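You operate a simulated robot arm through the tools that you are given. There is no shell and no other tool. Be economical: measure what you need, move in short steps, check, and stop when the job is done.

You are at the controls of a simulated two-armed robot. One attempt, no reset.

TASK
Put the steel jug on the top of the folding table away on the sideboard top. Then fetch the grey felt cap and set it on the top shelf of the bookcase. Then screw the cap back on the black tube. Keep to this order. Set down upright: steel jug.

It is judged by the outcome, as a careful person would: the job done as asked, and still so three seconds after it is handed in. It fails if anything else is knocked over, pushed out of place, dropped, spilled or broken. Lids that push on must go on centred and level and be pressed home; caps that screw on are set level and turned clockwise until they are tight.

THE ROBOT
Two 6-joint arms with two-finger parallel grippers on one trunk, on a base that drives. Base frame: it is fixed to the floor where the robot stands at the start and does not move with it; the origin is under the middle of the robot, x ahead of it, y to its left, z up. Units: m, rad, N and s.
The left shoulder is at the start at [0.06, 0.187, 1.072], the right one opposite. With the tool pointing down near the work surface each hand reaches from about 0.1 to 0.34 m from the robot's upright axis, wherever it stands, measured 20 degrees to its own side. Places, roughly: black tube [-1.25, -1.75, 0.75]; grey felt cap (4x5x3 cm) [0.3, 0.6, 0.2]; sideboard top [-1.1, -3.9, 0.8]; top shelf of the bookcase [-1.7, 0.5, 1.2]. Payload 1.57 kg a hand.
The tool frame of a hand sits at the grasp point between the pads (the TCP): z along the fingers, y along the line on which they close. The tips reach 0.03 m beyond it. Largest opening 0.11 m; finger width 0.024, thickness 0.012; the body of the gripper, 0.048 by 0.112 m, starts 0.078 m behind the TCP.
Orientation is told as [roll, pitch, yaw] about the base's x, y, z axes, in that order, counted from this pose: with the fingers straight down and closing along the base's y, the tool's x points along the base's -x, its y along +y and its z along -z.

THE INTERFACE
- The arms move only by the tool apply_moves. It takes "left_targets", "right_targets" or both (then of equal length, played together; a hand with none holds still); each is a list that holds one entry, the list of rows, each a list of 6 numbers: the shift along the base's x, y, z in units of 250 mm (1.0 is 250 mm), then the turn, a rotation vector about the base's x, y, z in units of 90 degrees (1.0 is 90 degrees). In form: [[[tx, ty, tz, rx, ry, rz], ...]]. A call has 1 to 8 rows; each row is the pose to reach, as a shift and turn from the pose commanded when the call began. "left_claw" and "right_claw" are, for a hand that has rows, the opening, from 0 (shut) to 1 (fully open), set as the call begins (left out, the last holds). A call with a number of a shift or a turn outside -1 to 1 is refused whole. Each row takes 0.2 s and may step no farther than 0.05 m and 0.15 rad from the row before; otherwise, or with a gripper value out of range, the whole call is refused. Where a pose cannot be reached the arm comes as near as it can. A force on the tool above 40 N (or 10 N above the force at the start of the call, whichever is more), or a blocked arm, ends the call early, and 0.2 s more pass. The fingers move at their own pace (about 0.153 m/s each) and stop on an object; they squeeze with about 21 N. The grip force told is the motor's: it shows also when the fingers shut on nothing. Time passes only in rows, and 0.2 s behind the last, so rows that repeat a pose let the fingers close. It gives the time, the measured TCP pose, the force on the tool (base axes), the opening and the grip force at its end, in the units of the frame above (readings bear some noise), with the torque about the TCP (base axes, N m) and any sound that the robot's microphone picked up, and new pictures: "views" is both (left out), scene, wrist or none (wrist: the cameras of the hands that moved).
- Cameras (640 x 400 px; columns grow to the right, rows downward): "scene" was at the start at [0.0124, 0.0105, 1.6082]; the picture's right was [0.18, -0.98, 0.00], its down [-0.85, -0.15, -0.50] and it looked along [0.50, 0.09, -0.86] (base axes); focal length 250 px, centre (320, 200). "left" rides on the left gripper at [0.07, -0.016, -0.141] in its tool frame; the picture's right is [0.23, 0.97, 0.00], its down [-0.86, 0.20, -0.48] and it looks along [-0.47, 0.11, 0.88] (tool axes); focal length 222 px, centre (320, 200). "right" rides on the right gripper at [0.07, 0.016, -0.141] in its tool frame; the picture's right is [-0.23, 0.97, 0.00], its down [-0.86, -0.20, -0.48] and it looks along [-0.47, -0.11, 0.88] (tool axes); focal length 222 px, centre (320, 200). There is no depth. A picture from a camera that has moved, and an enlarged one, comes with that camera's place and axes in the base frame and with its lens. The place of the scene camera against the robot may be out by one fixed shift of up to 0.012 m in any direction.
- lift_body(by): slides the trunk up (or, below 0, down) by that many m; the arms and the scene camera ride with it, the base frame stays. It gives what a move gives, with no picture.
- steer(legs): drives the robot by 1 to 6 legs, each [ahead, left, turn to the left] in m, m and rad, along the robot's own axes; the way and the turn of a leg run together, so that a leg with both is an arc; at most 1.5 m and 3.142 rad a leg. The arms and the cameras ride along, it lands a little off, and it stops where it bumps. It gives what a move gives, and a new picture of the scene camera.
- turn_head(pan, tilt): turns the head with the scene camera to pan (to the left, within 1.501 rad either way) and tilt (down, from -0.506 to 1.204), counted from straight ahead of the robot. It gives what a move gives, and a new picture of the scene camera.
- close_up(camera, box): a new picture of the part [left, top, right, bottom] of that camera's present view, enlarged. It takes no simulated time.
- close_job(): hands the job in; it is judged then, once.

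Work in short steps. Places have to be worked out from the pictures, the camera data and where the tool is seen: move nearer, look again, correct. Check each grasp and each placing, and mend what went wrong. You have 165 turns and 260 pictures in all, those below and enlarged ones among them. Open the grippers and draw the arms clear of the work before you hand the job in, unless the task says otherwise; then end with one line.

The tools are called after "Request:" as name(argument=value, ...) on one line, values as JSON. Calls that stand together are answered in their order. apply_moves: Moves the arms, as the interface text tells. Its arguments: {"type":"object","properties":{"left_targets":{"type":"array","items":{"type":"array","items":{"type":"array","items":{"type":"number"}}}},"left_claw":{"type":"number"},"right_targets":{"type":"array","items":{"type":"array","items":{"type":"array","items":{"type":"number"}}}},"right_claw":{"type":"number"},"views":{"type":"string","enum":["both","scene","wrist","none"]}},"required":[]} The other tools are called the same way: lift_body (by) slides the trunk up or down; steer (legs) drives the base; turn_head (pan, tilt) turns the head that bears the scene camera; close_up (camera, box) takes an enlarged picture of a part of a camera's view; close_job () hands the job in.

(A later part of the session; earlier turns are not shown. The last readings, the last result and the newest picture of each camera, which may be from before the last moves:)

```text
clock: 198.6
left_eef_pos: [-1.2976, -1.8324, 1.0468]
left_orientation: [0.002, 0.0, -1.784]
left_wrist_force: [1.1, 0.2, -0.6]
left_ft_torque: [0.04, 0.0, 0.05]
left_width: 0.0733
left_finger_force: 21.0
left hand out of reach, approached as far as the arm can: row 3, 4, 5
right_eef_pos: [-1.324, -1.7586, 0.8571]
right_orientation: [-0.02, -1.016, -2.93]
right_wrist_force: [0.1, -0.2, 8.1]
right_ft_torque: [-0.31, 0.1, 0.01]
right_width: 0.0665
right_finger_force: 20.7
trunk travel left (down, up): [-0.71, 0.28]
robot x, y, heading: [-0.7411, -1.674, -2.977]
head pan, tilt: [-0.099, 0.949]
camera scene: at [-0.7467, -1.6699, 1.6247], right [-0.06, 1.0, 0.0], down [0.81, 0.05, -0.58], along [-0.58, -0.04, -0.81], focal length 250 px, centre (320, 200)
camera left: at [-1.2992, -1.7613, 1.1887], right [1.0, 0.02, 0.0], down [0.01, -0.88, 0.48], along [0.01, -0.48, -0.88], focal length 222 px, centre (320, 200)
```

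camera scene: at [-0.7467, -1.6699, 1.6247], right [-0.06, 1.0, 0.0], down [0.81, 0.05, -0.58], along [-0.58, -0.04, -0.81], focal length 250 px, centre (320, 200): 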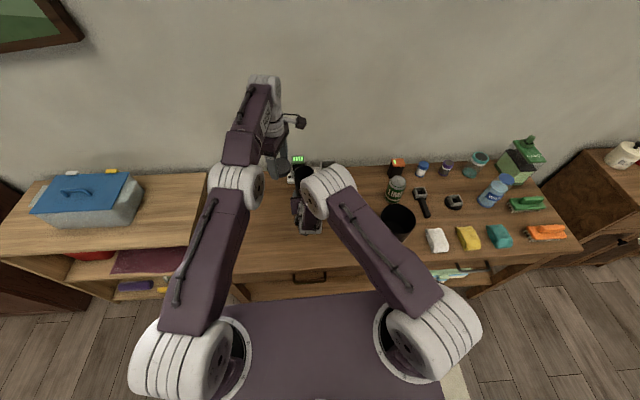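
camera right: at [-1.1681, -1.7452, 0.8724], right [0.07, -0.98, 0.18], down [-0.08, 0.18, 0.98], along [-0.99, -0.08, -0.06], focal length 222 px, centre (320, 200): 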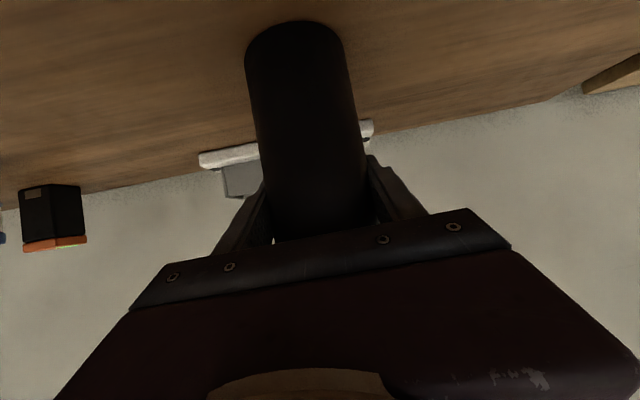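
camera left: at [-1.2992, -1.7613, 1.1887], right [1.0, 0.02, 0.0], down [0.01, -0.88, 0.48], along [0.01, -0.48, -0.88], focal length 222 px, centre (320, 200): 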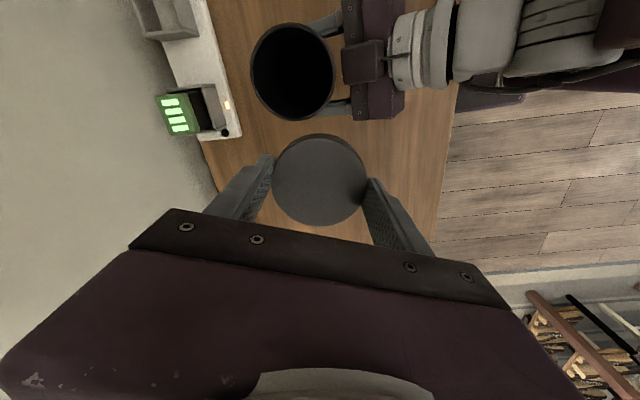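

The extended wrist limits the counter-clockwise angle. The tube rim computes to (-1.3227,-1.756) from here too. I turn back 30° while moving right above the tube.

Request:
apply_moves(left_targets=[[[0, 0, 0, 0, 0, -0.09], [0, 0, 0, 0, 0, -0.18], [-0.03, 0.08, 0, 0, 0, -0.26], [-0.06, 0.18, 0, 0, 0, -0.333], [-0.106, 0.3, 0, 0, 0, -0.333], [-0.106, 0.3, 0, 0, 0, -0.333]]], left_claw=0.0, views="both")

Request:
close_up(camera="scene", box=[230, 80, 390, 240])

```text
clock: 199.9
left_eef_pos: [-1.291, -1.7689, 1.0427]
left_orientation: [0.0, 0.0, -2.308]
left_wrist_force: [-0.1, -0.2, 0.8]
left_ft_torque: [0.03, 0.01, 0.01]
left_width: 0.0733
left_finger_force: 20.5
left hand out of reach, approached as far as the arm can: row 3, 4, 5, 6
right_eef_pos: [-1.3238, -1.7587, 0.8559]
right_orientation: [-0.021, -1.016, -2.931]
right_wrist_force: [1.7, 1.0, 3.7]
right_ft_torque: [-0.08, -0.07, 0.04]
right_width: 0.0667
right_finger_force: 21.6
trunk travel left (down, up): [-0.71, 0.28]
robot x, y, heading: [-0.7424, -1.6719, -2.979]
head pan, tilt: [-0.099, 0.949]
camera scene: at [-0.7474, -1.6696, 1.6247], right [-0.06, 1.0, 0.0], down [0.81, 0.05, -0.58], along [-0.58, -0.04, -0.81], focal length 250 px, centre (320, 200)
camera left: at [-1.2564, -1.706, 1.1841], right [0.87, -0.49, 0.0], down [-0.43, -0.77, 0.48], along [-0.23, -0.42, -0.88], focal length 222 px, centre (320, 200)
```

scene: 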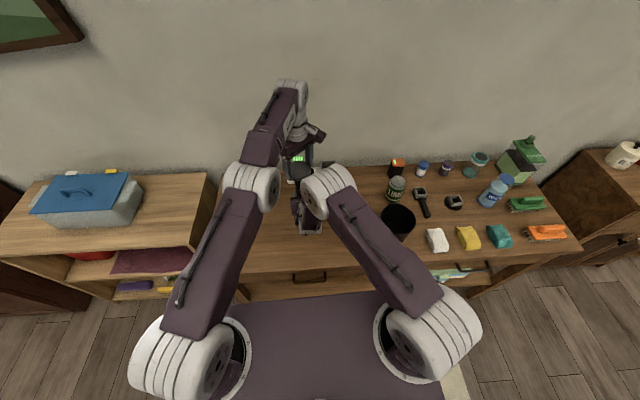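
left: 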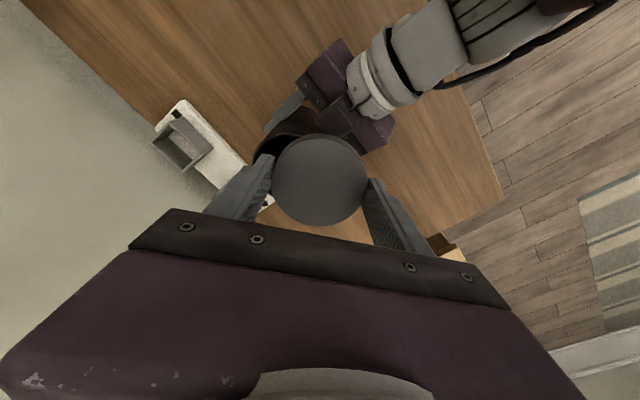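

```text
2.50 times, centred on (310, 160) of scene
camera zoom: at [-0.7474, -1.6696, 1.6247], right [-0.06, 1.0, 0.0], down [0.81, 0.05, -0.58], along [-0.58, -0.04, -0.81], focal length 624 px, centre (345, 300)
```

zoom: 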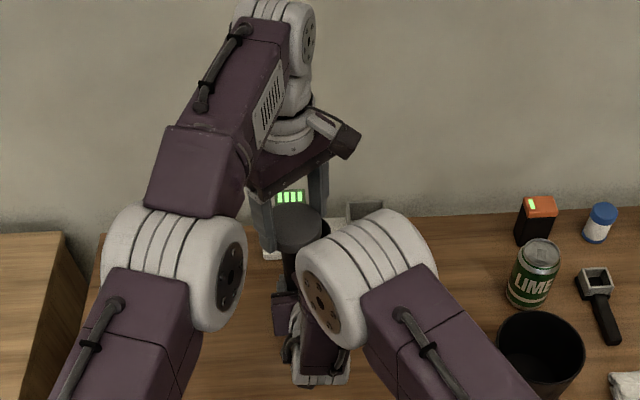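

The left arm is nearly stretched while the right is nearly folded; raising the trunk and shifting the base a little to the right cures both. First I move the left hand aside, then open the right hand.

Request:
apply_moves(left_targets=[[[0.05, -0.12, 0, 0, 0, 0], [0.1, -0.26, 0, 0, 0, 0], [0.16, -0.4, 0, 0, 0, 0], [0.2, -0.52, 0, 0, 0, 0]]], left_claw=0.0, views="none")

Request:
apply_moves(right_targets=[[[0, 0, 0, 0, 0, 0], [0, 0, 0, 0, 0, 0], [0, 0, 0, 0, 0, 0]]], right_claw=1.0, views="wrist")

Request:
lift_body(by=0.14)

Request:
close_up(camera="right", box=[0, 0, 640, 400])

```text
clock: 200.9
left_eef_pos: [-1.2384, -1.8991, 1.04]
left_orientation: [-0.001, 0.002, -2.307]
left_wrist_force: [-0.8, 0.0, 0.0]
left_ft_torque: [0.01, -0.01, 0.06]
left_width: 0.0734
left_finger_force: 20.9
right_eef_pos: [-1.3245, -1.7595, 0.8568]
right_orientation: [-0.022, -1.016, -2.931]
right_wrist_force: [0.9, 0.1, 2.0]
right_ft_torque: [-0.12, -0.01, -0.01]
right_width: 0.0668
right_finger_force: 20.9
trunk travel left (down, up): [-0.71, 0.28]
robot x, y, heading: [-0.7444, -1.6704, -2.981]
head pan, tilt: [-0.099, 0.949]
```

```text
clock: 201.8
left_eef_pos: [-1.2407, -1.8975, 1.04]
left_orientation: [-0.002, 0.001, -2.308]
left_wrist_force: [-0.1, 0.1, -1.1]
left_ft_torque: [0.02, -0.02, -0.03]
left_width: 0.0732
left_finger_force: 21.4
right_eef_pos: [-1.3252, -1.7607, 0.8566]
right_orientation: [-0.019, -1.017, -2.933]
right_wrist_force: [0.5, 0.8, 0.4]
right_ft_torque: [0.03, -0.01, -0.02]
right_width: 0.1101
right_finger_force: 0.0
trunk travel left (down, up): [-0.71, 0.28]
robot x, y, heading: [-0.7384, -1.6757, -2.977]
head pan, tilt: [-0.099, 0.949]
camera right: at [-1.168, -1.7448, 0.8718], right [0.07, -0.98, 0.18], down [-0.08, 0.18, 0.98], along [-0.99, -0.08, -0.07], focal length 222 px, centre (320, 200)
```

right: 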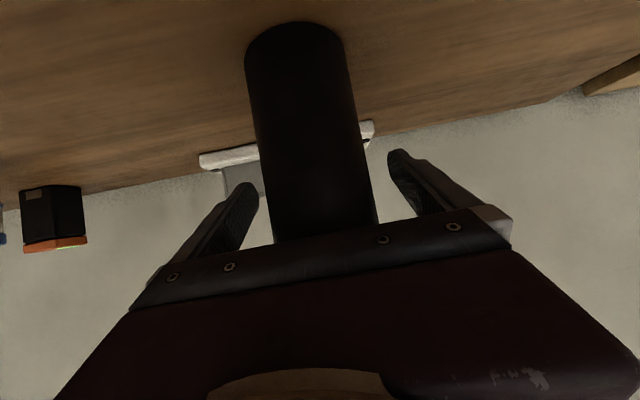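

```text
clock: 203.4
left_eef_pos: [-1.2388, -1.8975, 1.179]
left_orientation: [0.001, 0.002, -2.308]
left_wrist_force: [-0.3, -0.1, 0.2]
left_ft_torque: [0.01, 0.0, -0.03]
left_width: 0.0734
left_finger_force: 21.6
right_eef_pos: [-1.3247, -1.7604, 0.9969]
right_orientation: [-0.019, -1.018, -2.933]
right_wrist_force: [0.2, 0.5, 0.0]
right_ft_torque: [0.01, 0.03, 0.0]
right_width: 0.1099
right_finger_force: 0.0
trunk travel left (down, up): [-0.85, 0.14]
robot x, y, heading: [-0.7381, -1.6749, -2.978]
head pan, tilt: [-0.099, 0.949]
```

```text
1.00 times, centred on (320, 200) of right (not enlarged: the box is as wide or as high as the picture)
camera zoom: at [-1.168, -1.7449, 1.0117], right [0.07, -0.98, 0.18], down [-0.08, 0.18, 0.98], along [-0.99, -0.08, -0.07], focal length 222 px, centre (320, 200)
```

zoom: 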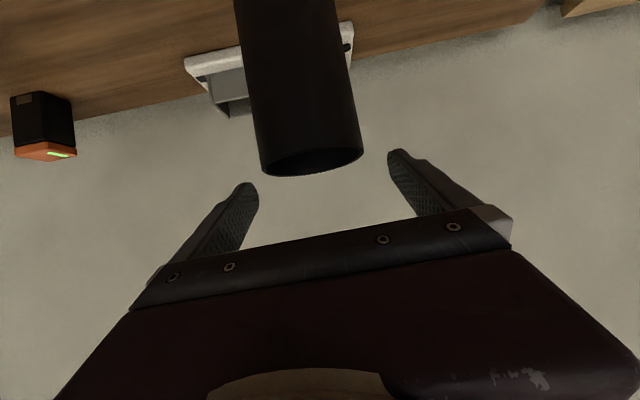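

Tips are now about level with the rim. I raise the hand 4 cm more, shift the base, and re-aim the right hand at the tube.

Request:
apply_moves(right_targets=[[[0, 0, 0.08, 0, 0, 0], [0, 0, 0.18, 0, 0, 0]]], right_claw=1.0, views="none")

Request:
steer(legs=[[0.02, -0.06, 0]])

```text
clock: 204.0
left_eef_pos: [-1.2381, -1.8972, 1.18]
left_orientation: [0.0, -0.001, -2.307]
left_wrist_force: [0.7, 0.5, -0.4]
left_ft_torque: [0.0, 0.0, 0.0]
left_width: 0.0733
left_finger_force: 20.8
right_eef_pos: [-1.3269, -1.7593, 1.0411]
right_orientation: [-0.019, -1.016, -2.931]
right_wrist_force: [0.1, -0.6, 0.4]
right_ft_torque: [0.01, 0.0, -0.04]
right_width: 0.1099
right_finger_force: 0.1
trunk travel left (down, up): [-0.85, 0.14]
robot x, y, heading: [-0.7422, -1.6724, -2.975]
head pan, tilt: [-0.099, 0.949]
```

```text
clock: 205.0
left_eef_pos: [-1.2655, -1.8481, 1.1807]
left_orientation: [-0.006, 0.005, -2.305]
left_wrist_force: [0.0, -0.7, -0.3]
left_ft_torque: [0.04, 0.02, -0.02]
left_width: 0.0733
left_finger_force: 20.9
right_eef_pos: [-1.3527, -1.7103, 1.0431]
right_orientation: [-0.03, -1.018, -2.921]
right_wrist_force: [0.8, -0.3, 0.0]
right_ft_torque: [0.05, 0.03, -0.02]
right_width: 0.1099
right_finger_force: 0.0
trunk travel left (down, up): [-0.85, 0.14]
robot x, y, heading: [-0.7727, -1.6208, -2.982]
head pan, tilt: [-0.099, 0.949]
camera scene: at [-0.7727, -1.6234, 1.7648], right [-0.07, 1.0, 0.01], down [0.81, 0.06, -0.58], along [-0.58, -0.03, -0.81], focal length 250 px, centre (320, 200)
```

scene: 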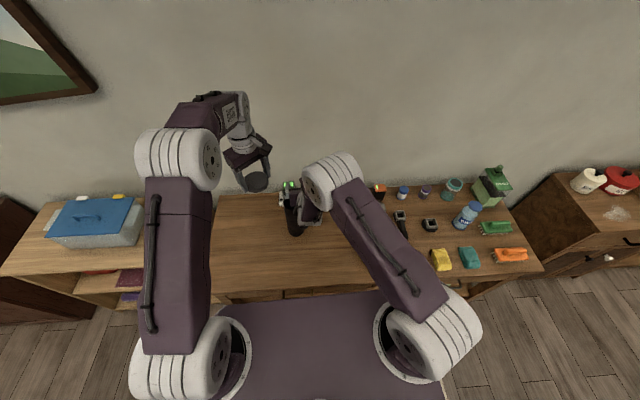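

Base shifted. I re-aim the right hand above the tube at (-1.319,-1.757) and level it.

Request:
apply_moves(right_targets=[[[0.05, -0.07, 0, -0.004, 0, -0.006], [0.1, -0.14, 0, -0.008, -0.001, -0.012], [0.135, -0.187, 0, -0.01, -0.002, -0.016], [0.135, -0.187, 0, -0.01, -0.002, -0.016]]], right_claw=1.0, views="wrist")

```text
clock: 206.0
left_eef_pos: [-1.2687, -1.8422, 1.1805]
left_orientation: [-0.002, 0.001, -2.305]
left_wrist_force: [-0.7, 1.2, -0.2]
left_ft_torque: [0.01, -0.03, 0.01]
left_width: 0.0732
left_finger_force: 21.4
right_eef_pos: [-1.3224, -1.7517, 1.0426]
right_orientation: [0.01, -1.016, -2.981]
right_wrist_force: [0.7, 1.2, -0.1]
right_ft_torque: [-0.01, -0.01, 0.0]
right_width: 0.1101
right_finger_force: 0.0
trunk travel left (down, up): [-0.85, 0.14]
robot x, y, heading: [-0.769, -1.6147, -2.979]
head pan, tilt: [-0.099, 0.949]
camera right: at [-1.1642, -1.7411, 1.0582], right [0.05, -0.98, 0.2], down [-0.08, 0.19, 0.98], along [-1.0, -0.06, -0.07], focal length 222 px, centre (320, 200)
```

right: 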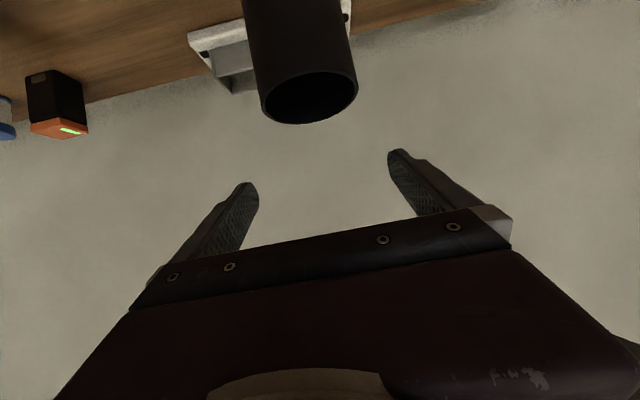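

Aligned to within a few mm. I lower the right hand around the tube to z 0.86.

Request:
apply_moves(right_targets=[[[0.02, -0.024, -0.12, 0, 0, 0], [0.02, -0.024, -0.26, 0, 0, 0], [0.02, -0.024, -0.4, 0, 0, 0], [0.02, -0.024, -0.54, 0, 0, 0], [0.02, -0.024, -0.66, 0, 0, 0], [0.02, -0.024, -0.73, 0, 0, 0], [0.02, -0.024, -0.73, 0, 0, 0]]], right_claw=1.0, views="wrist")

```text
clock: 207.6
left_eef_pos: [-1.2675, -1.8434, 1.1799]
left_orientation: [0.002, 0.002, -2.305]
left_wrist_force: [0.1, 0.4, -0.2]
left_ft_torque: [0.0, -0.01, 0.0]
left_width: 0.0734
left_finger_force: 21.2
right_eef_pos: [-1.3163, -1.7585, 0.86]
right_orientation: [0.01, -1.015, -2.982]
right_wrist_force: [-0.4, -0.7, -0.9]
right_ft_torque: [-0.01, 0.0, -0.01]
right_width: 0.1101
right_finger_force: 0.1
trunk travel left (down, up): [-0.85, 0.14]
robot x, y, heading: [-0.7705, -1.6222, -2.972]
head pan, tilt: [-0.099, 0.949]
camera right: at [-1.1593, -1.7471, 0.875], right [0.05, -0.98, 0.2], down [-0.08, 0.19, 0.98], along [-1.0, -0.06, -0.07], focal length 222 px, centre (320, 200)
```

right: 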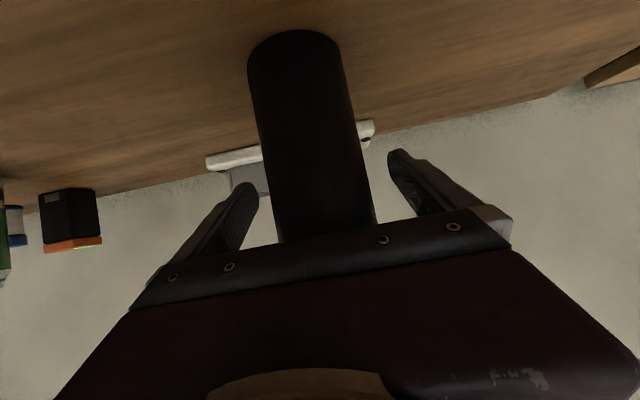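

No drift this time. Before gripping, I test that the left hand now reaches above the tube.

Request:
apply_moves(left_targets=[[[-0.06, 0.1, 0, 0, 0, 0], [-0.12, 0.2, 0, 0, 0, 0], [-0.18, 0.29, -0.05, 0, 0, 0], [-0.226, 0.342, -0.15, 0, 0, 0], [-0.226, 0.342, -0.28, 0, 0, 0], [-0.226, 0.342, -0.4, 0, 0, 0], [-0.226, 0.342, -0.52, 0, 0, 0]]], left_claw=0.0, views="both")

```text
clock: 209.2
left_eef_pos: [-1.3259, -1.7574, 1.0479]
left_orientation: [0.0, 0.003, -2.307]
left_wrist_force: [0.6, 0.0, -0.4]
left_ft_torque: [-0.02, -0.05, 0.01]
left_width: 0.0735
left_finger_force: 20.9
right_eef_pos: [-1.3174, -1.758, 0.8598]
right_orientation: [0.01, -1.014, -2.982]
right_wrist_force: [-1.0, -0.2, 0.4]
right_ft_torque: [0.0, -0.04, 0.01]
right_width: 0.1102
right_finger_force: 0.1
trunk travel left (down, up): [-0.85, 0.14]
robot x, y, heading: [-0.7721, -1.621, -2.98]
head pan, tilt: [-0.099, 0.949]
camera scene: at [-0.7785, -1.6146, 1.7647], right [-0.06, 1.0, 0.0], down [0.81, 0.05, -0.58], along [-0.58, -0.04, -0.81], focal length 250 px, centre (320, 200)
camera left: at [-1.2916, -1.6954, 1.1898], right [0.87, -0.48, 0.0], down [-0.43, -0.77, 0.48], along [-0.23, -0.42, -0.88], focal length 222 px, centre (320, 200)
```

scene: 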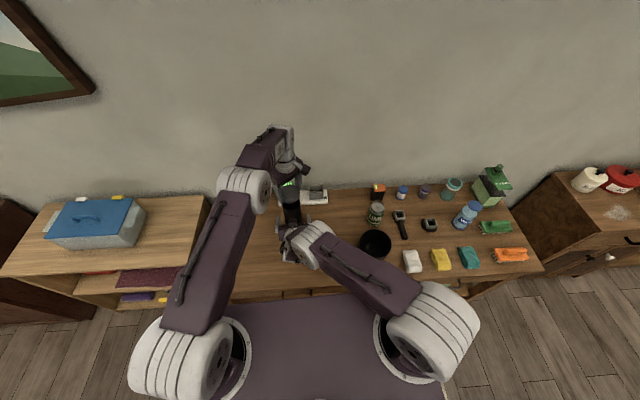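
left: 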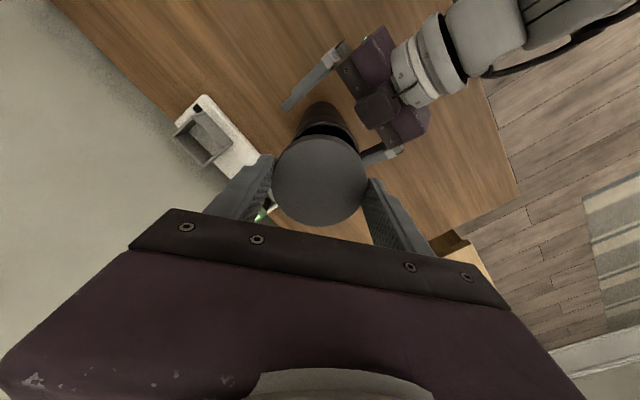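

The left hand now reaches above the tube. I close the right hand on the tube.

Request:
apply_moves(right_targets=[[[0, 0, 0, 0, 0, 0], [0, 0, 0, 0, 0, 0], [0, 0, 0, 0, 0, 0]]], right_claw=0.0, views="wrist")

Request:
close_up(camera="left", box=[220, 70, 420, 240])

Request:
close_up(camera="scene", box=[250, 140, 350, 270])

```text
clock: 210.0
left_eef_pos: [-1.3249, -1.7575, 1.0495]
left_orientation: [-0.001, 0.001, -2.304]
left_wrist_force: [0.6, 0.1, -0.5]
left_ft_torque: [-0.04, -0.01, 0.02]
left_width: 0.0731
left_finger_force: 21.0
right_eef_pos: [-1.317, -1.7581, 0.8598]
right_orientation: [0.011, -1.015, -2.982]
right_wrist_force: [1.2, 0.3, 0.0]
right_ft_torque: [0.09, -0.04, -0.01]
right_width: 0.067
right_finger_force: 21.2
trunk travel left (down, up): [-0.85, 0.14]
robot x, y, heading: [-0.7712, -1.6209, -2.977]
head pan, tilt: [-0.099, 0.949]
camera right: at [-1.1593, -1.7471, 0.8753], right [0.05, -0.98, 0.2], down [-0.08, 0.19, 0.98], along [-1.0, -0.06, -0.07], focal length 222 px, centre (320, 200)
```

right: 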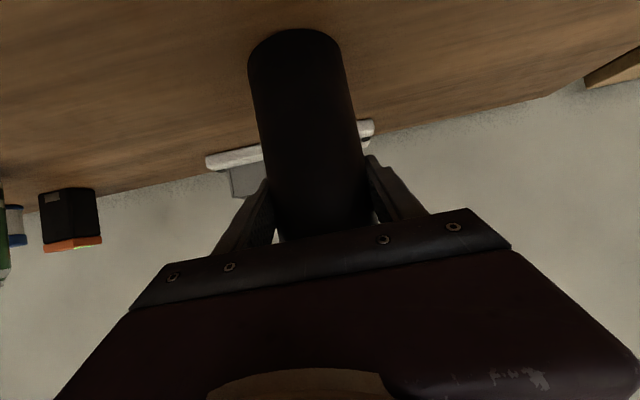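

```text
2.35 times, centred on (320, 155) of left
camera zoom: at [-1.2906, -1.6954, 1.1907], right [0.87, -0.48, 0.0], down [-0.43, -0.77, 0.48], along [-0.23, -0.42, -0.88], focal length 523 px, centre (320, 306)
```

zoom: 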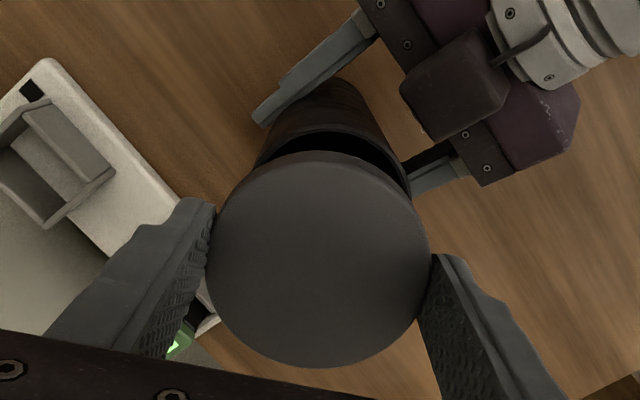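

```text
3.08 times, centred on (300, 205) of scene
camera zoom: at [-0.7771, -1.6145, 1.7647], right [-0.06, 1.0, 0.0], down [0.81, 0.05, -0.58], along [-0.58, -0.04, -0.81], focal length 768 px, centre (382, 185)
```

zoom: 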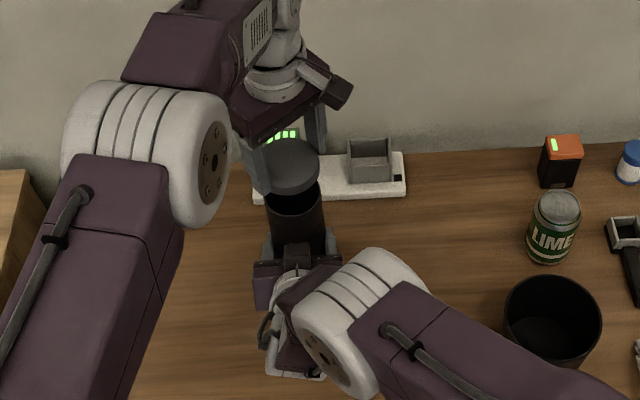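

Clean grip. I try turning the left hand further counter-clockwise here to gain screwing range.

Request:
apply_moves(left_targets=[[[0, 0, 0, 0, 0, 0.09], [0, 0, 0, 0, 0, 0.18], [0, 0, 0, 0, 0, 0.27], [0, 0, 0, 0, 0, 0.36], [0, 0, 0, 0, 0, 0.45], [0, 0, 0, 0, 0, 0.54], [0, 0, 0, 0, 0, 0.63]]], left_claw=0.0, views="wrist")

```text
clock: 211.6
left_eef_pos: [-1.325, -1.7589, 1.0493]
left_orientation: [0.001, 0.002, -1.315]
left_wrist_force: [0.0, 0.0, -0.2]
left_ft_torque: [-0.01, -0.02, 0.01]
left_width: 0.0731
left_finger_force: 20.9
right_eef_pos: [-1.3167, -1.7577, 0.8595]
right_orientation: [0.01, -1.016, -2.98]
right_wrist_force: [-0.5, 0.0, 1.2]
right_ft_torque: [0.08, 0.0, 0.01]
right_width: 0.0663
right_finger_force: 21.2
trunk travel left (down, up): [-0.85, 0.14]
robot x, y, heading: [-0.7707, -1.6182, -2.977]
head pan, tilt: [-0.099, 0.949]
camera left: at [-1.3583, -1.6946, 1.1911], right [0.88, 0.47, 0.0], down [0.41, -0.78, 0.48], along [0.22, -0.42, -0.88], focal length 222 px, centre (320, 200)
```

left: 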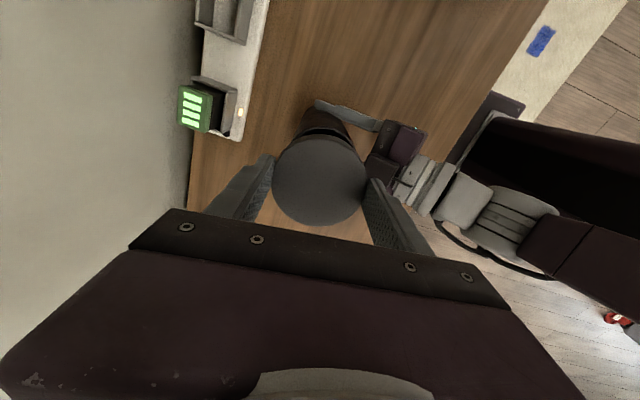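

It reaches 95° of pre-turn with position held. I enlarge the view to check the cap's alignment with the rim.

Request:
close_up(camera="left", box=[260, 90, 380, 240])

```text
2.67 times, centred on (320, 165) of left
camera zoom: at [-1.3583, -1.6946, 1.1911], right [0.88, 0.47, 0.0], down [0.41, -0.78, 0.48], along [0.22, -0.42, -0.88], focal length 592 px, centre (320, 293)
```

zoom: 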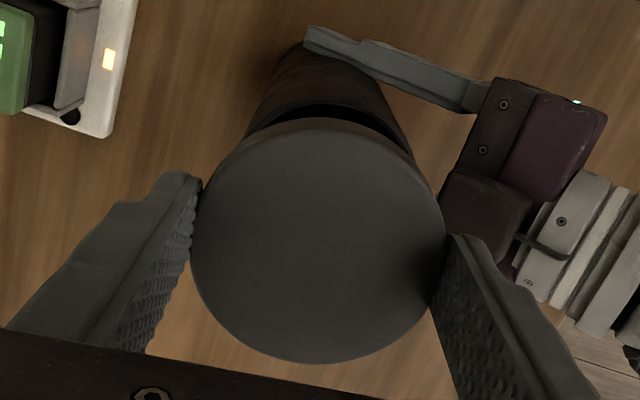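

The rim seems about 3 mm toward +x of the cap's centre. I correct that and lower to just above the rim.

Request:
apply_moves(left_targets=[[[0.011, -0.006, -0.04, 0, 0, 0], [0.011, -0.006, -0.08, 0, 0, 0], [0.011, -0.006, -0.12, 0, 0, 0], [0.011, -0.006, -0.14, 0, 0, 0]]], left_claw=0.0, views="wrist")

Request:
close_up(camera="left", box=[260, 90, 380, 240])

Request:
close_up(camera="scene", box=[260, 160, 330, 230])

```text
clock: 212.6
left_eef_pos: [-1.3215, -1.7584, 1.0135]
left_orientation: [-0.001, 0.002, -1.316]
left_wrist_force: [-0.7, 0.3, -0.9]
left_ft_torque: [0.06, -0.03, -0.05]
left_width: 0.0733
left_finger_force: 21.2
right_eef_pos: [-1.3168, -1.7585, 0.8592]
right_orientation: [0.009, -1.016, -2.98]
right_wrist_force: [-0.2, 0.8, 1.8]
right_ft_torque: [0.14, 0.03, 0.04]
right_width: 0.0666
right_finger_force: 21.3
trunk travel left (down, up): [-0.85, 0.14]
robot x, y, heading: [-0.7692, -1.6152, -2.984]
head pan, tilt: [-0.099, 0.949]
camera left: at [-1.3563, -1.6956, 1.156], right [0.89, 0.47, 0.0], down [0.41, -0.78, 0.48], along [0.22, -0.42, -0.88], focal length 222 px, centre (320, 200)
```

left: 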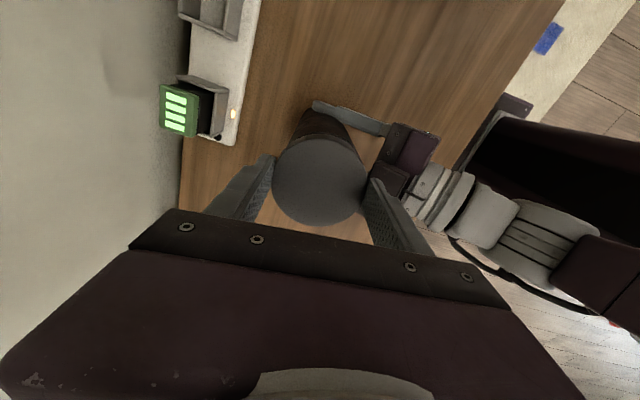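

```text
2.67 times, centred on (320, 165) of left
camera zoom: at [-1.3563, -1.6956, 1.156], right [0.89, 0.47, 0.0], down [0.41, -0.78, 0.48], along [0.22, -0.42, -0.88], focal length 592 px, centre (320, 293)
```

zoom: 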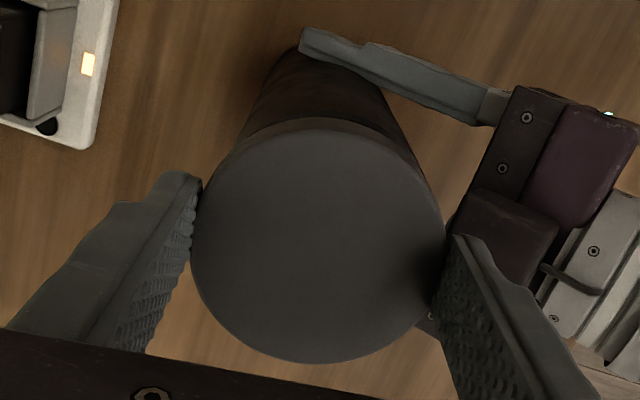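

```text
5.71 times, centred on (295, 195) of scene
camera zoom: at [-0.7772, -1.6144, 1.7647], right [-0.06, 1.0, 0.0], down [0.81, 0.05, -0.58], along [-0.58, -0.04, -0.81], focal length 1426 px, centre (463, 229)
```

zoom: 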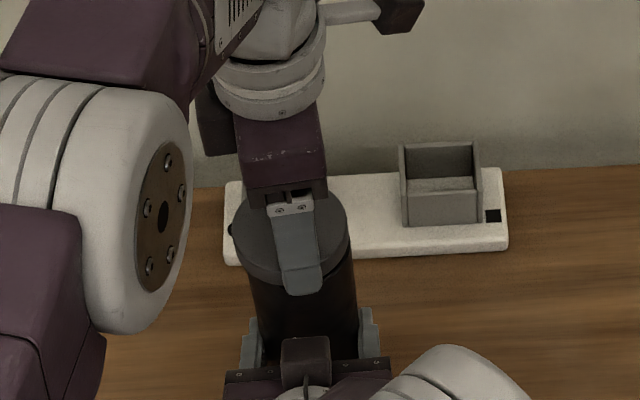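

The cap is a little to one side (2–3 mm); I correct by (+2.5, +1.5) mm and lower gently to contact.

Request:
apply_moves(left_targets=[[[0.01, 0.006, -0.01, 0, 0, 0], [0.01, 0.006, -0.02, 0, 0, 0], [0.01, 0.006, -0.03, 0, 0, 0], [0.01, 0.006, -0.04, 0, 0, 0]]], left_claw=0.0, views="wrist")

Request:
close_up(camera="scene", box=[260, 160, 330, 230])

```text
clock: 213.6
left_eef_pos: [-1.3189, -1.7566, 1.0066]
left_orientation: [-0.004, 0.004, -1.316]
left_wrist_force: [6.7, 1.3, 27.5]
left_ft_torque: [-0.03, -0.58, -0.02]
left_width: 0.0732
left_finger_force: 21.1
right_eef_pos: [-1.3154, -1.758, 0.8596]
right_orientation: [0.011, -1.015, -2.982]
right_wrist_force: [-12.0, -2.4, -10.8]
right_ft_torque: [0.09, -0.05, 0.29]
right_width: 0.0666
right_finger_force: 20.8
trunk travel left (down, up): [-0.85, 0.14]
robot x, y, heading: [-0.7718, -1.6172, -2.983]
head pan, tilt: [-0.099, 0.949]
camera left: at [-1.3528, -1.6941, 1.1493], right [0.89, 0.46, 0.0], down [0.41, -0.78, 0.48], along [0.22, -0.42, -0.88], focal length 222 px, centre (320, 200)
```

left: 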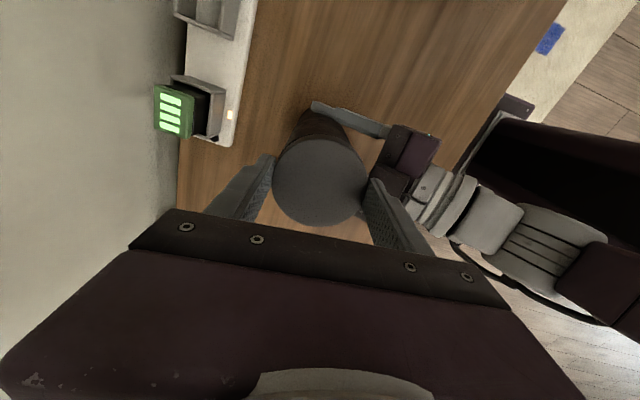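

```text
5.71 times, centred on (295, 195) of scene
camera zoom: at [-0.7753, -1.6143, 1.765], right [-0.06, 1.0, 0.0], down [0.81, 0.05, -0.58], along [-0.58, -0.04, -0.81], focal length 1426 px, centre (463, 229)
```

zoom: 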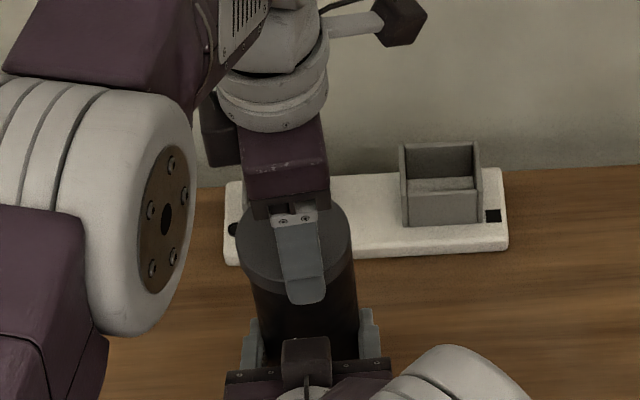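

Contact at z 1.0066, with the load centred on the +x side, so the cap must go further +x. I lift 4 mm, shift 4 mm and touch down again.

Request:
apply_moves(left_targets=[[[0, 0, 0.02, 0, 0, 0], [0.016, 0, 0.02, 0, 0, 0], [0.016, 0, 0.01, 0, 0, 0], [0.016, 0, 0.004, 0, 0, 0], [0.016, 0, -0.002, 0, 0, 0]]], left_claw=0.0, views="none")

```text
clock: 214.8
left_eef_pos: [-1.3157, -1.7566, 1.0059]
left_orientation: [-0.001, 0.003, -1.316]
left_wrist_force: [8.0, 0.8, 26.8]
left_ft_torque: [-0.02, -0.6, 0.07]
left_width: 0.073
left_finger_force: 20.9
right_eef_pos: [-1.3158, -1.7588, 0.8593]
right_orientation: [0.011, -1.016, -2.981]
right_wrist_force: [-13.8, -2.6, -8.7]
right_ft_torque: [0.42, 0.21, 0.1]
right_width: 0.0665
right_finger_force: 20.7
trunk travel left (down, up): [-0.85, 0.14]
robot x, y, heading: [-0.7712, -1.6194, -2.981]
head pan, tilt: [-0.099, 0.949]
```

Same load pattern, so it may rather be a slight tilt than an offset. I look closely at the alignment from both cameras.

Request:
close_up(camera="left", box=[260, 90, 380, 240])

Request:
close_up(camera="scene", box=[275, 175, 315, 215])

Request:
close_up(camera="right", box=[220, 0, 400, 260])

```text
2.67 times, centred on (320, 165) of left
camera zoom: at [-1.3482, -1.6942, 1.148], right [0.89, 0.47, 0.0], down [0.41, -0.78, 0.48], along [0.22, -0.42, -0.88], focal length 592 px, centre (320, 293)
```

zoom: 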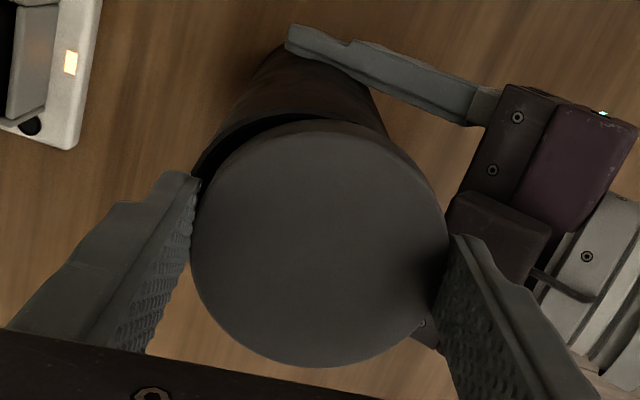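

```text
10.00 times, centred on (295, 195) of scene
camera zoom: at [-0.7754, -1.6142, 1.7649], right [-0.06, 1.0, 0.0], down [0.81, 0.05, -0.58], along [-0.58, -0.04, -0.81], focal length 2496 px, centre (570, 250)
```

zoom: 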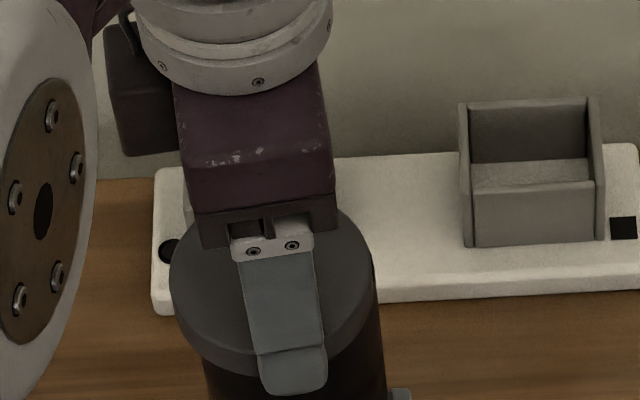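

```text
1.54 times, centred on (310, 130) of right
camera zoom: at [-1.1584, -1.7468, 0.8758], right [0.05, -0.98, 0.2], down [-0.08, 0.19, 0.98], along [-1.0, -0.06, -0.07], focal length 342 px, centre (335, 308)
```

zoom: 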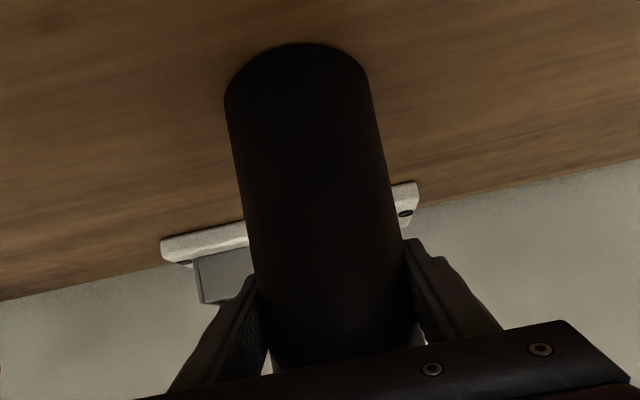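

The tube's rim was pushed slightly back by the contact and now shows off-centre. I lift the cap 2 cm and re-measure the rim.

Request:
apply_moves(left_targets=[[[0, 0, 0.04, 0, 0, 0], [0, 0, 0.1, 0, 0, 0], [0, -0.1, 0.18, 0, 0, 0], [0, -0.25, 0.18, 0, 0, 0], [0, -0.4, 0.18, 0, 0, 0]]], left_claw=0.0, views="wrist")

Request:
close_up(camera="left", box=[200, 0, 440, 150])

Request:
close_up(camera="scene", box=[260, 170, 330, 240])

```text
clock: 216.0
left_eef_pos: [-1.3142, -1.859, 1.0497]
left_orientation: [-0.001, 0.003, -1.32]
left_wrist_force: [0.0, -0.9, 0.3]
left_ft_torque: [-0.01, 0.03, -0.01]
left_width: 0.0734
left_finger_force: 21.3
right_eef_pos: [-1.3166, -1.7574, 0.8606]
right_orientation: [0.009, -1.018, -2.982]
right_wrist_force: [-0.2, 0.9, 6.4]
right_ft_torque: [0.37, 0.04, -0.05]
right_width: 0.0663
right_finger_force: 20.7
trunk travel left (down, up): [-0.85, 0.14]
robot x, y, heading: [-0.7704, -1.618, -2.975]
head pan, tilt: [-0.099, 0.949]
camera left: at [-1.3479, -1.7964, 1.1919], right [0.89, 0.46, 0.0], down [0.41, -0.78, 0.48], along [0.22, -0.42, -0.88], focal length 222 px, centre (320, 200)
```

left: 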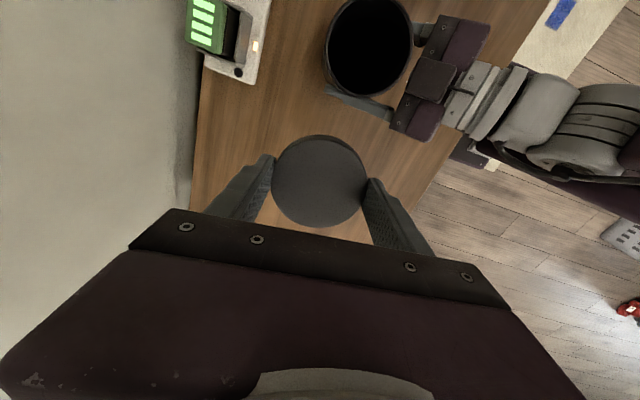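

```text
2.67 times, centred on (320, 75) of left
camera zoom: at [-1.3479, -1.7964, 1.1919], right [0.89, 0.46, 0.0], down [0.41, -0.78, 0.48], along [0.22, -0.42, -0.88], focal length 592 px, centre (320, 533)
```

zoom: 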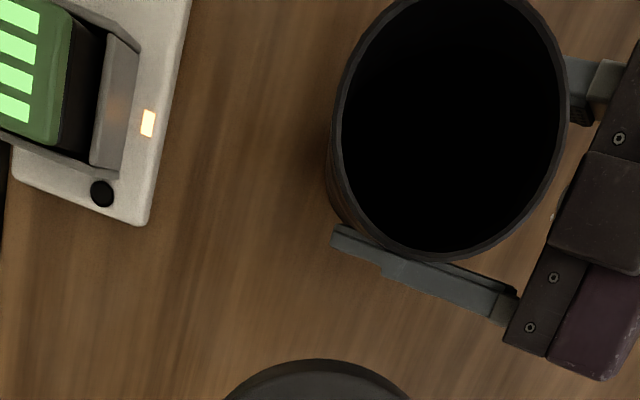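

```text
5.71 times, centred on (295, 205) of scene
camera zoom: at [-0.7759, -1.6155, 1.7648], right [-0.06, 1.0, 0.0], down [0.81, 0.05, -0.58], along [-0.58, -0.04, -0.81], focal length 1426 px, centre (463, 171)
```

zoom: 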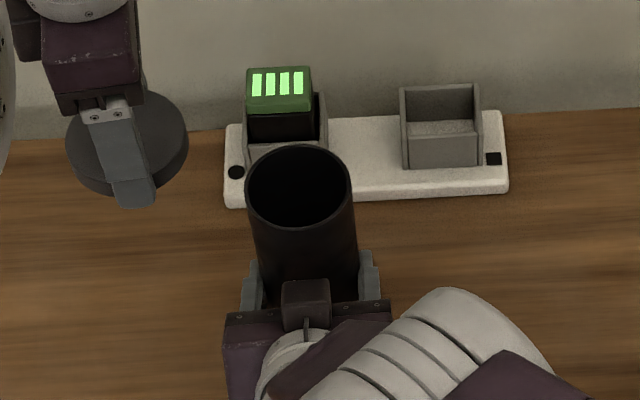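

The rim is back at (-1.323,-1.7575), so my earlier corrections overshot. I return above the tube with TCP at (-1.3225,-1.7595).

Request:
apply_moves(left_targets=[[[-0.01, 0.14, 0, 0, 0, 0], [-0.02, 0.28, 0, 0, 0, 0], [-0.033, 0.4, 0, 0, 0, 0], [-0.033, 0.4, 0, 0, 0, 0]]], left_claw=0.0, views="none")

Request:
close_up(camera="left", box=[260, 90, 380, 240])

```text
clock: 217.0
left_eef_pos: [-1.3234, -1.7592, 1.0491]
left_orientation: [0.001, 0.001, -1.317]
left_wrist_force: [0.1, -0.4, 0.5]
left_ft_torque: [0.0, -0.02, -0.01]
left_width: 0.0735
left_finger_force: 21.0
right_eef_pos: [-1.3171, -1.758, 0.8616]
right_orientation: [0.01, -1.019, -2.981]
right_wrist_force: [-0.5, 0.5, 8.3]
right_ft_torque: [0.35, 0.16, 0.09]
right_width: 0.0661
right_finger_force: 21.1
trunk travel left (down, up): [-0.85, 0.14]
robot x, y, heading: [-0.7728, -1.6196, -2.978]
head pan, tilt: [-0.099, 0.949]
```

```text
2.67 times, centred on (320, 165) of left
camera zoom: at [-1.356, -1.6955, 1.1918], right [0.89, 0.47, 0.0], down [0.41, -0.78, 0.48], along [0.22, -0.42, -0.88], focal length 592 px, centre (320, 293)
```

zoom: 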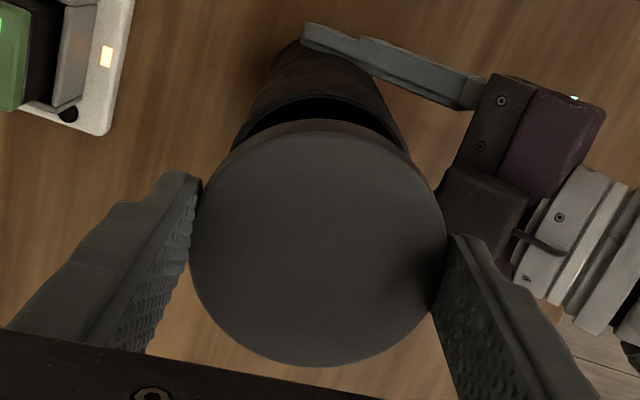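

Now the rim appears symmetric around the cap (edges at 233 and 410 about 320, top as predicted). I lower to light contact.

Request:
apply_moves(left_targets=[[[0, 0, -0.06, 0, 0, 0], [0, 0, -0.12, 0, 0, 0], [0, 0, -0.15, 0, 0, 0], [0, 0, -0.162, 0, 0, 0], [0, 0, -0.17, 0, 0, 0]]], left_claw=0.0, views="none")

Request:
close_up(camera="left", box=[260, 90, 380, 240])

```text
clock: 218.2
left_eef_pos: [-1.3229, -1.7563, 1.0074]
left_orientation: [-0.001, 0.004, -1.316]
left_wrist_force: [-3.4, 6.5, 5.4]
left_ft_torque: [0.2, -0.08, 0.01]
left_width: 0.0731
left_finger_force: 21.1
right_eef_pos: [-1.3161, -1.7582, 0.8603]
right_orientation: [0.01, -1.017, -2.978]
right_wrist_force: [0.4, -7.2, 5.2]
right_ft_torque: [0.67, 0.67, 0.1]
right_width: 0.0663
right_finger_force: 20.6
trunk travel left (down, up): [-0.85, 0.14]
robot x, y, heading: [-0.768, -1.6209, -2.98]
head pan, tilt: [-0.099, 0.949]
```

```text
2.67 times, centred on (320, 165) of left
camera zoom: at [-1.356, -1.694, 1.1506], right [0.89, 0.46, 0.0], down [0.41, -0.78, 0.48], along [0.22, -0.42, -0.88], focal length 592 px, centre (320, 293)
```

zoom: 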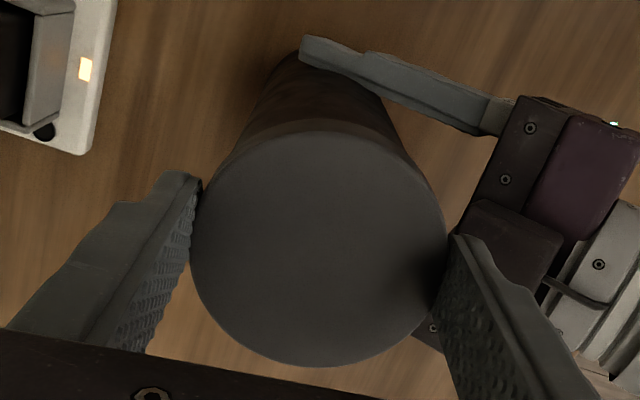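

The cap meets the rim with a sideways push toward +y. I follow it by 2.5 mm and press slightly.

Request:
apply_moves(left_targets=[[[-0.004, 0.01, 0, 0, 0, 0], [-0.004, 0.01, -0.006, 0, 0, 0], [-0.004, 0.01, -0.01, 0, 0, 0]]], left_claw=0.0, views="none")

```text
clock: 219.0
left_eef_pos: [-1.3227, -1.7555, 1.006]
left_orientation: [-0.001, 0.002, -1.315]
left_wrist_force: [4.8, -0.6, 26.7]
left_ft_torque: [-0.1, -0.25, 0.01]
left_width: 0.0738
left_finger_force: 21.2
right_eef_pos: [-1.3161, -1.7581, 0.8592]
right_orientation: [0.012, -1.017, -2.981]
right_wrist_force: [-11.3, -4.6, -3.4]
right_ft_torque: [-0.01, -0.21, 0.07]
right_width: 0.0666
right_finger_force: 21.0
trunk travel left (down, up): [-0.85, 0.14]
robot x, y, heading: [-0.7708, -1.6141, -2.979]
head pan, tilt: [-0.099, 0.949]
```

Now the load is centred (within 3 mm) — seated squarely on the rim. I turn clockwise 68° and watch height, force and torque.

Request:
apply_moves(left_targets=[[[0, 0, 0.002, 0, 0, -0.095], [0, 0, 0.002, 0, 0, -0.19], [0, 0, 0.002, 0, 0, -0.285], [0, 0, 0.002, 0, 0, -0.38], [0, 0, 0.001, 0, 0, -0.475], [0, 0, 0.001, 0, 0, -0.57], [0, 0, 0, 0, 0, -0.665], [0, 0, 0, 0, 0, -0.76]]], left_claw=0.0, views="wrist")

```text
clock: 220.8
left_eef_pos: [-1.3223, -1.7546, 1.0043]
left_orientation: [0.001, -0.001, -2.513]
left_wrist_force: [13.1, -9.0, 12.7]
left_ft_torque: [-0.68, -0.74, 0.03]
left_width: 0.0734
left_finger_force: 21.1
right_eef_pos: [-1.3162, -1.7578, 0.8601]
right_orientation: [0.013, -1.016, -2.985]
right_wrist_force: [-15.1, 11.5, 2.2]
right_ft_torque: [-0.49, -0.49, -0.03]
right_width: 0.0667
right_finger_force: 21.3
trunk travel left (down, up): [-0.85, 0.14]
robot x, y, heading: [-0.7683, -1.6181, -2.973]
head pan, tilt: [-0.099, 0.949]
camera left: at [-1.2761, -1.7008, 1.1469], right [0.76, -0.65, 0.0], down [-0.58, -0.66, 0.48], along [-0.31, -0.36, -0.88], focal length 222 px, centre (320, 200)
```

left: 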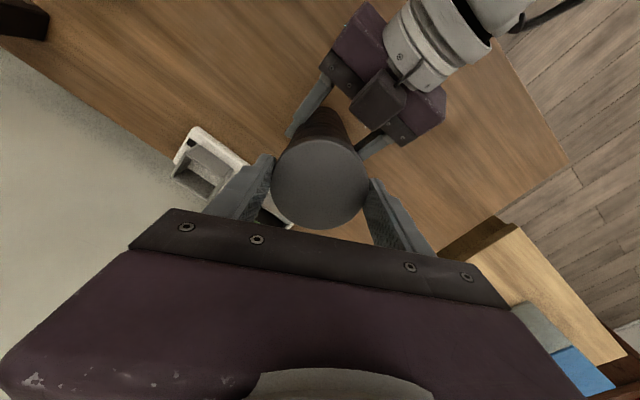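

It sank 1.7 mm with less force: the thread is taking. Side forces built up, so I ease toward (+x,-y) while turning another 68°.

Request:
apply_moves(left_targets=[[[0.006, -0.004, 0, 0, 0, -0.095], [0.012, -0.008, 0, 0, 0, -0.19], [0.012, -0.008, -0.001, 0, 0, -0.285], [0.012, -0.008, -0.002, 0, 0, -0.38], [0.012, -0.008, -0.003, 0, 0, -0.475], [0.012, -0.008, -0.004, 0, 0, -0.57], [0.012, -0.008, -0.006, 0, 0, -0.665], [0.012, -0.008, -0.008, 0, 0, -0.76]]], left_claw=0.0, views="wrist")

```text
clock: 222.6
left_eef_pos: [-1.3202, -1.7563, 1.0031]
left_orientation: [0.003, 0.0, 2.574]
left_wrist_force: [1.3, -15.8, 10.4]
left_ft_torque: [-0.36, -0.08, 0.06]
left_width: 0.0739
left_finger_force: 20.3
right_eef_pos: [-1.3146, -1.7556, 0.8617]
right_orientation: [0.014, -1.017, -2.985]
right_wrist_force: [-2.4, 20.6, 7.5]
right_ft_torque: [-0.72, 0.26, -0.2]
right_width: 0.0667
right_finger_force: 21.0
trunk travel left (down, up): [-0.85, 0.14]
robot x, y, heading: [-0.77, -1.6178, -2.975]
head pan, tilt: [-0.099, 0.949]
camera left: at [-1.2525, -1.78, 1.146], right [-0.33, -0.94, 0.0], down [-0.83, 0.29, 0.48], along [-0.45, 0.16, -0.88], focal length 222 px, centre (320, 200)
```

left: 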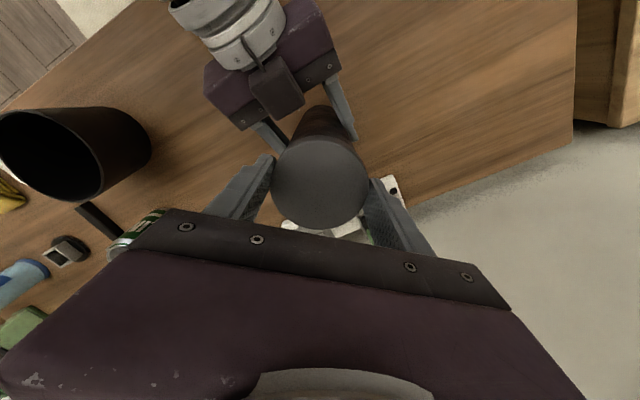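

Still sinking (z 1.0031) with low torque. I ease toward -y against the side force and turn another 68°.

Request:
apply_moves(left_targets=[[[0, -0.008, 0, 0, 0, -0.095], [0, -0.014, 0, 0, 0, -0.19], [0, -0.014, -0.001, 0, 0, -0.285], [0, -0.014, -0.002, 0, 0, -0.38], [0, -0.014, -0.003, 0, 0, -0.475], [0, -0.014, -0.004, 0, 0, -0.57], [0, -0.014, -0.006, 0, 0, -0.665], [0, -0.014, -0.008, 0, 0, -0.76]]], left_claw=0.0, views="wrist")

```text
clock: 224.4
left_eef_pos: [-1.3199, -1.7591, 1.0004]
left_orientation: [0.001, 0.001, 1.386]
left_wrist_force: [-1.2, 0.9, 8.9]
left_ft_torque: [0.11, 0.19, 1.23]
left_width: 0.0732
left_finger_force: 21.1
right_eef_pos: [-1.3171, -1.7584, 0.8592]
right_orientation: [0.011, -1.015, -2.981]
right_wrist_force: [-1.1, 0.1, -2.4]
right_ft_torque: [0.29, -0.08, -1.16]
right_width: 0.0678
right_finger_force: 21.1
trunk travel left (down, up): [-0.85, 0.14]
robot x, y, heading: [-0.7716, -1.6155, -2.977]
head pan, tilt: [-0.099, 0.949]
camera left: at [-1.3182, -1.8309, 1.1419], right [-1.0, -0.04, 0.0], down [-0.04, 0.88, 0.48], along [-0.02, 0.48, -0.88], focal length 222 px, centre (320, 200)
```

left: 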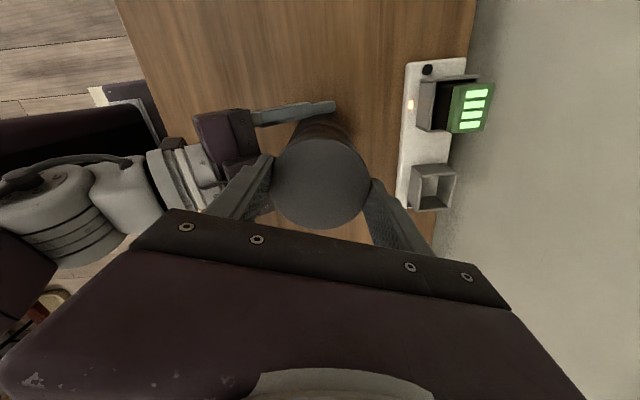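

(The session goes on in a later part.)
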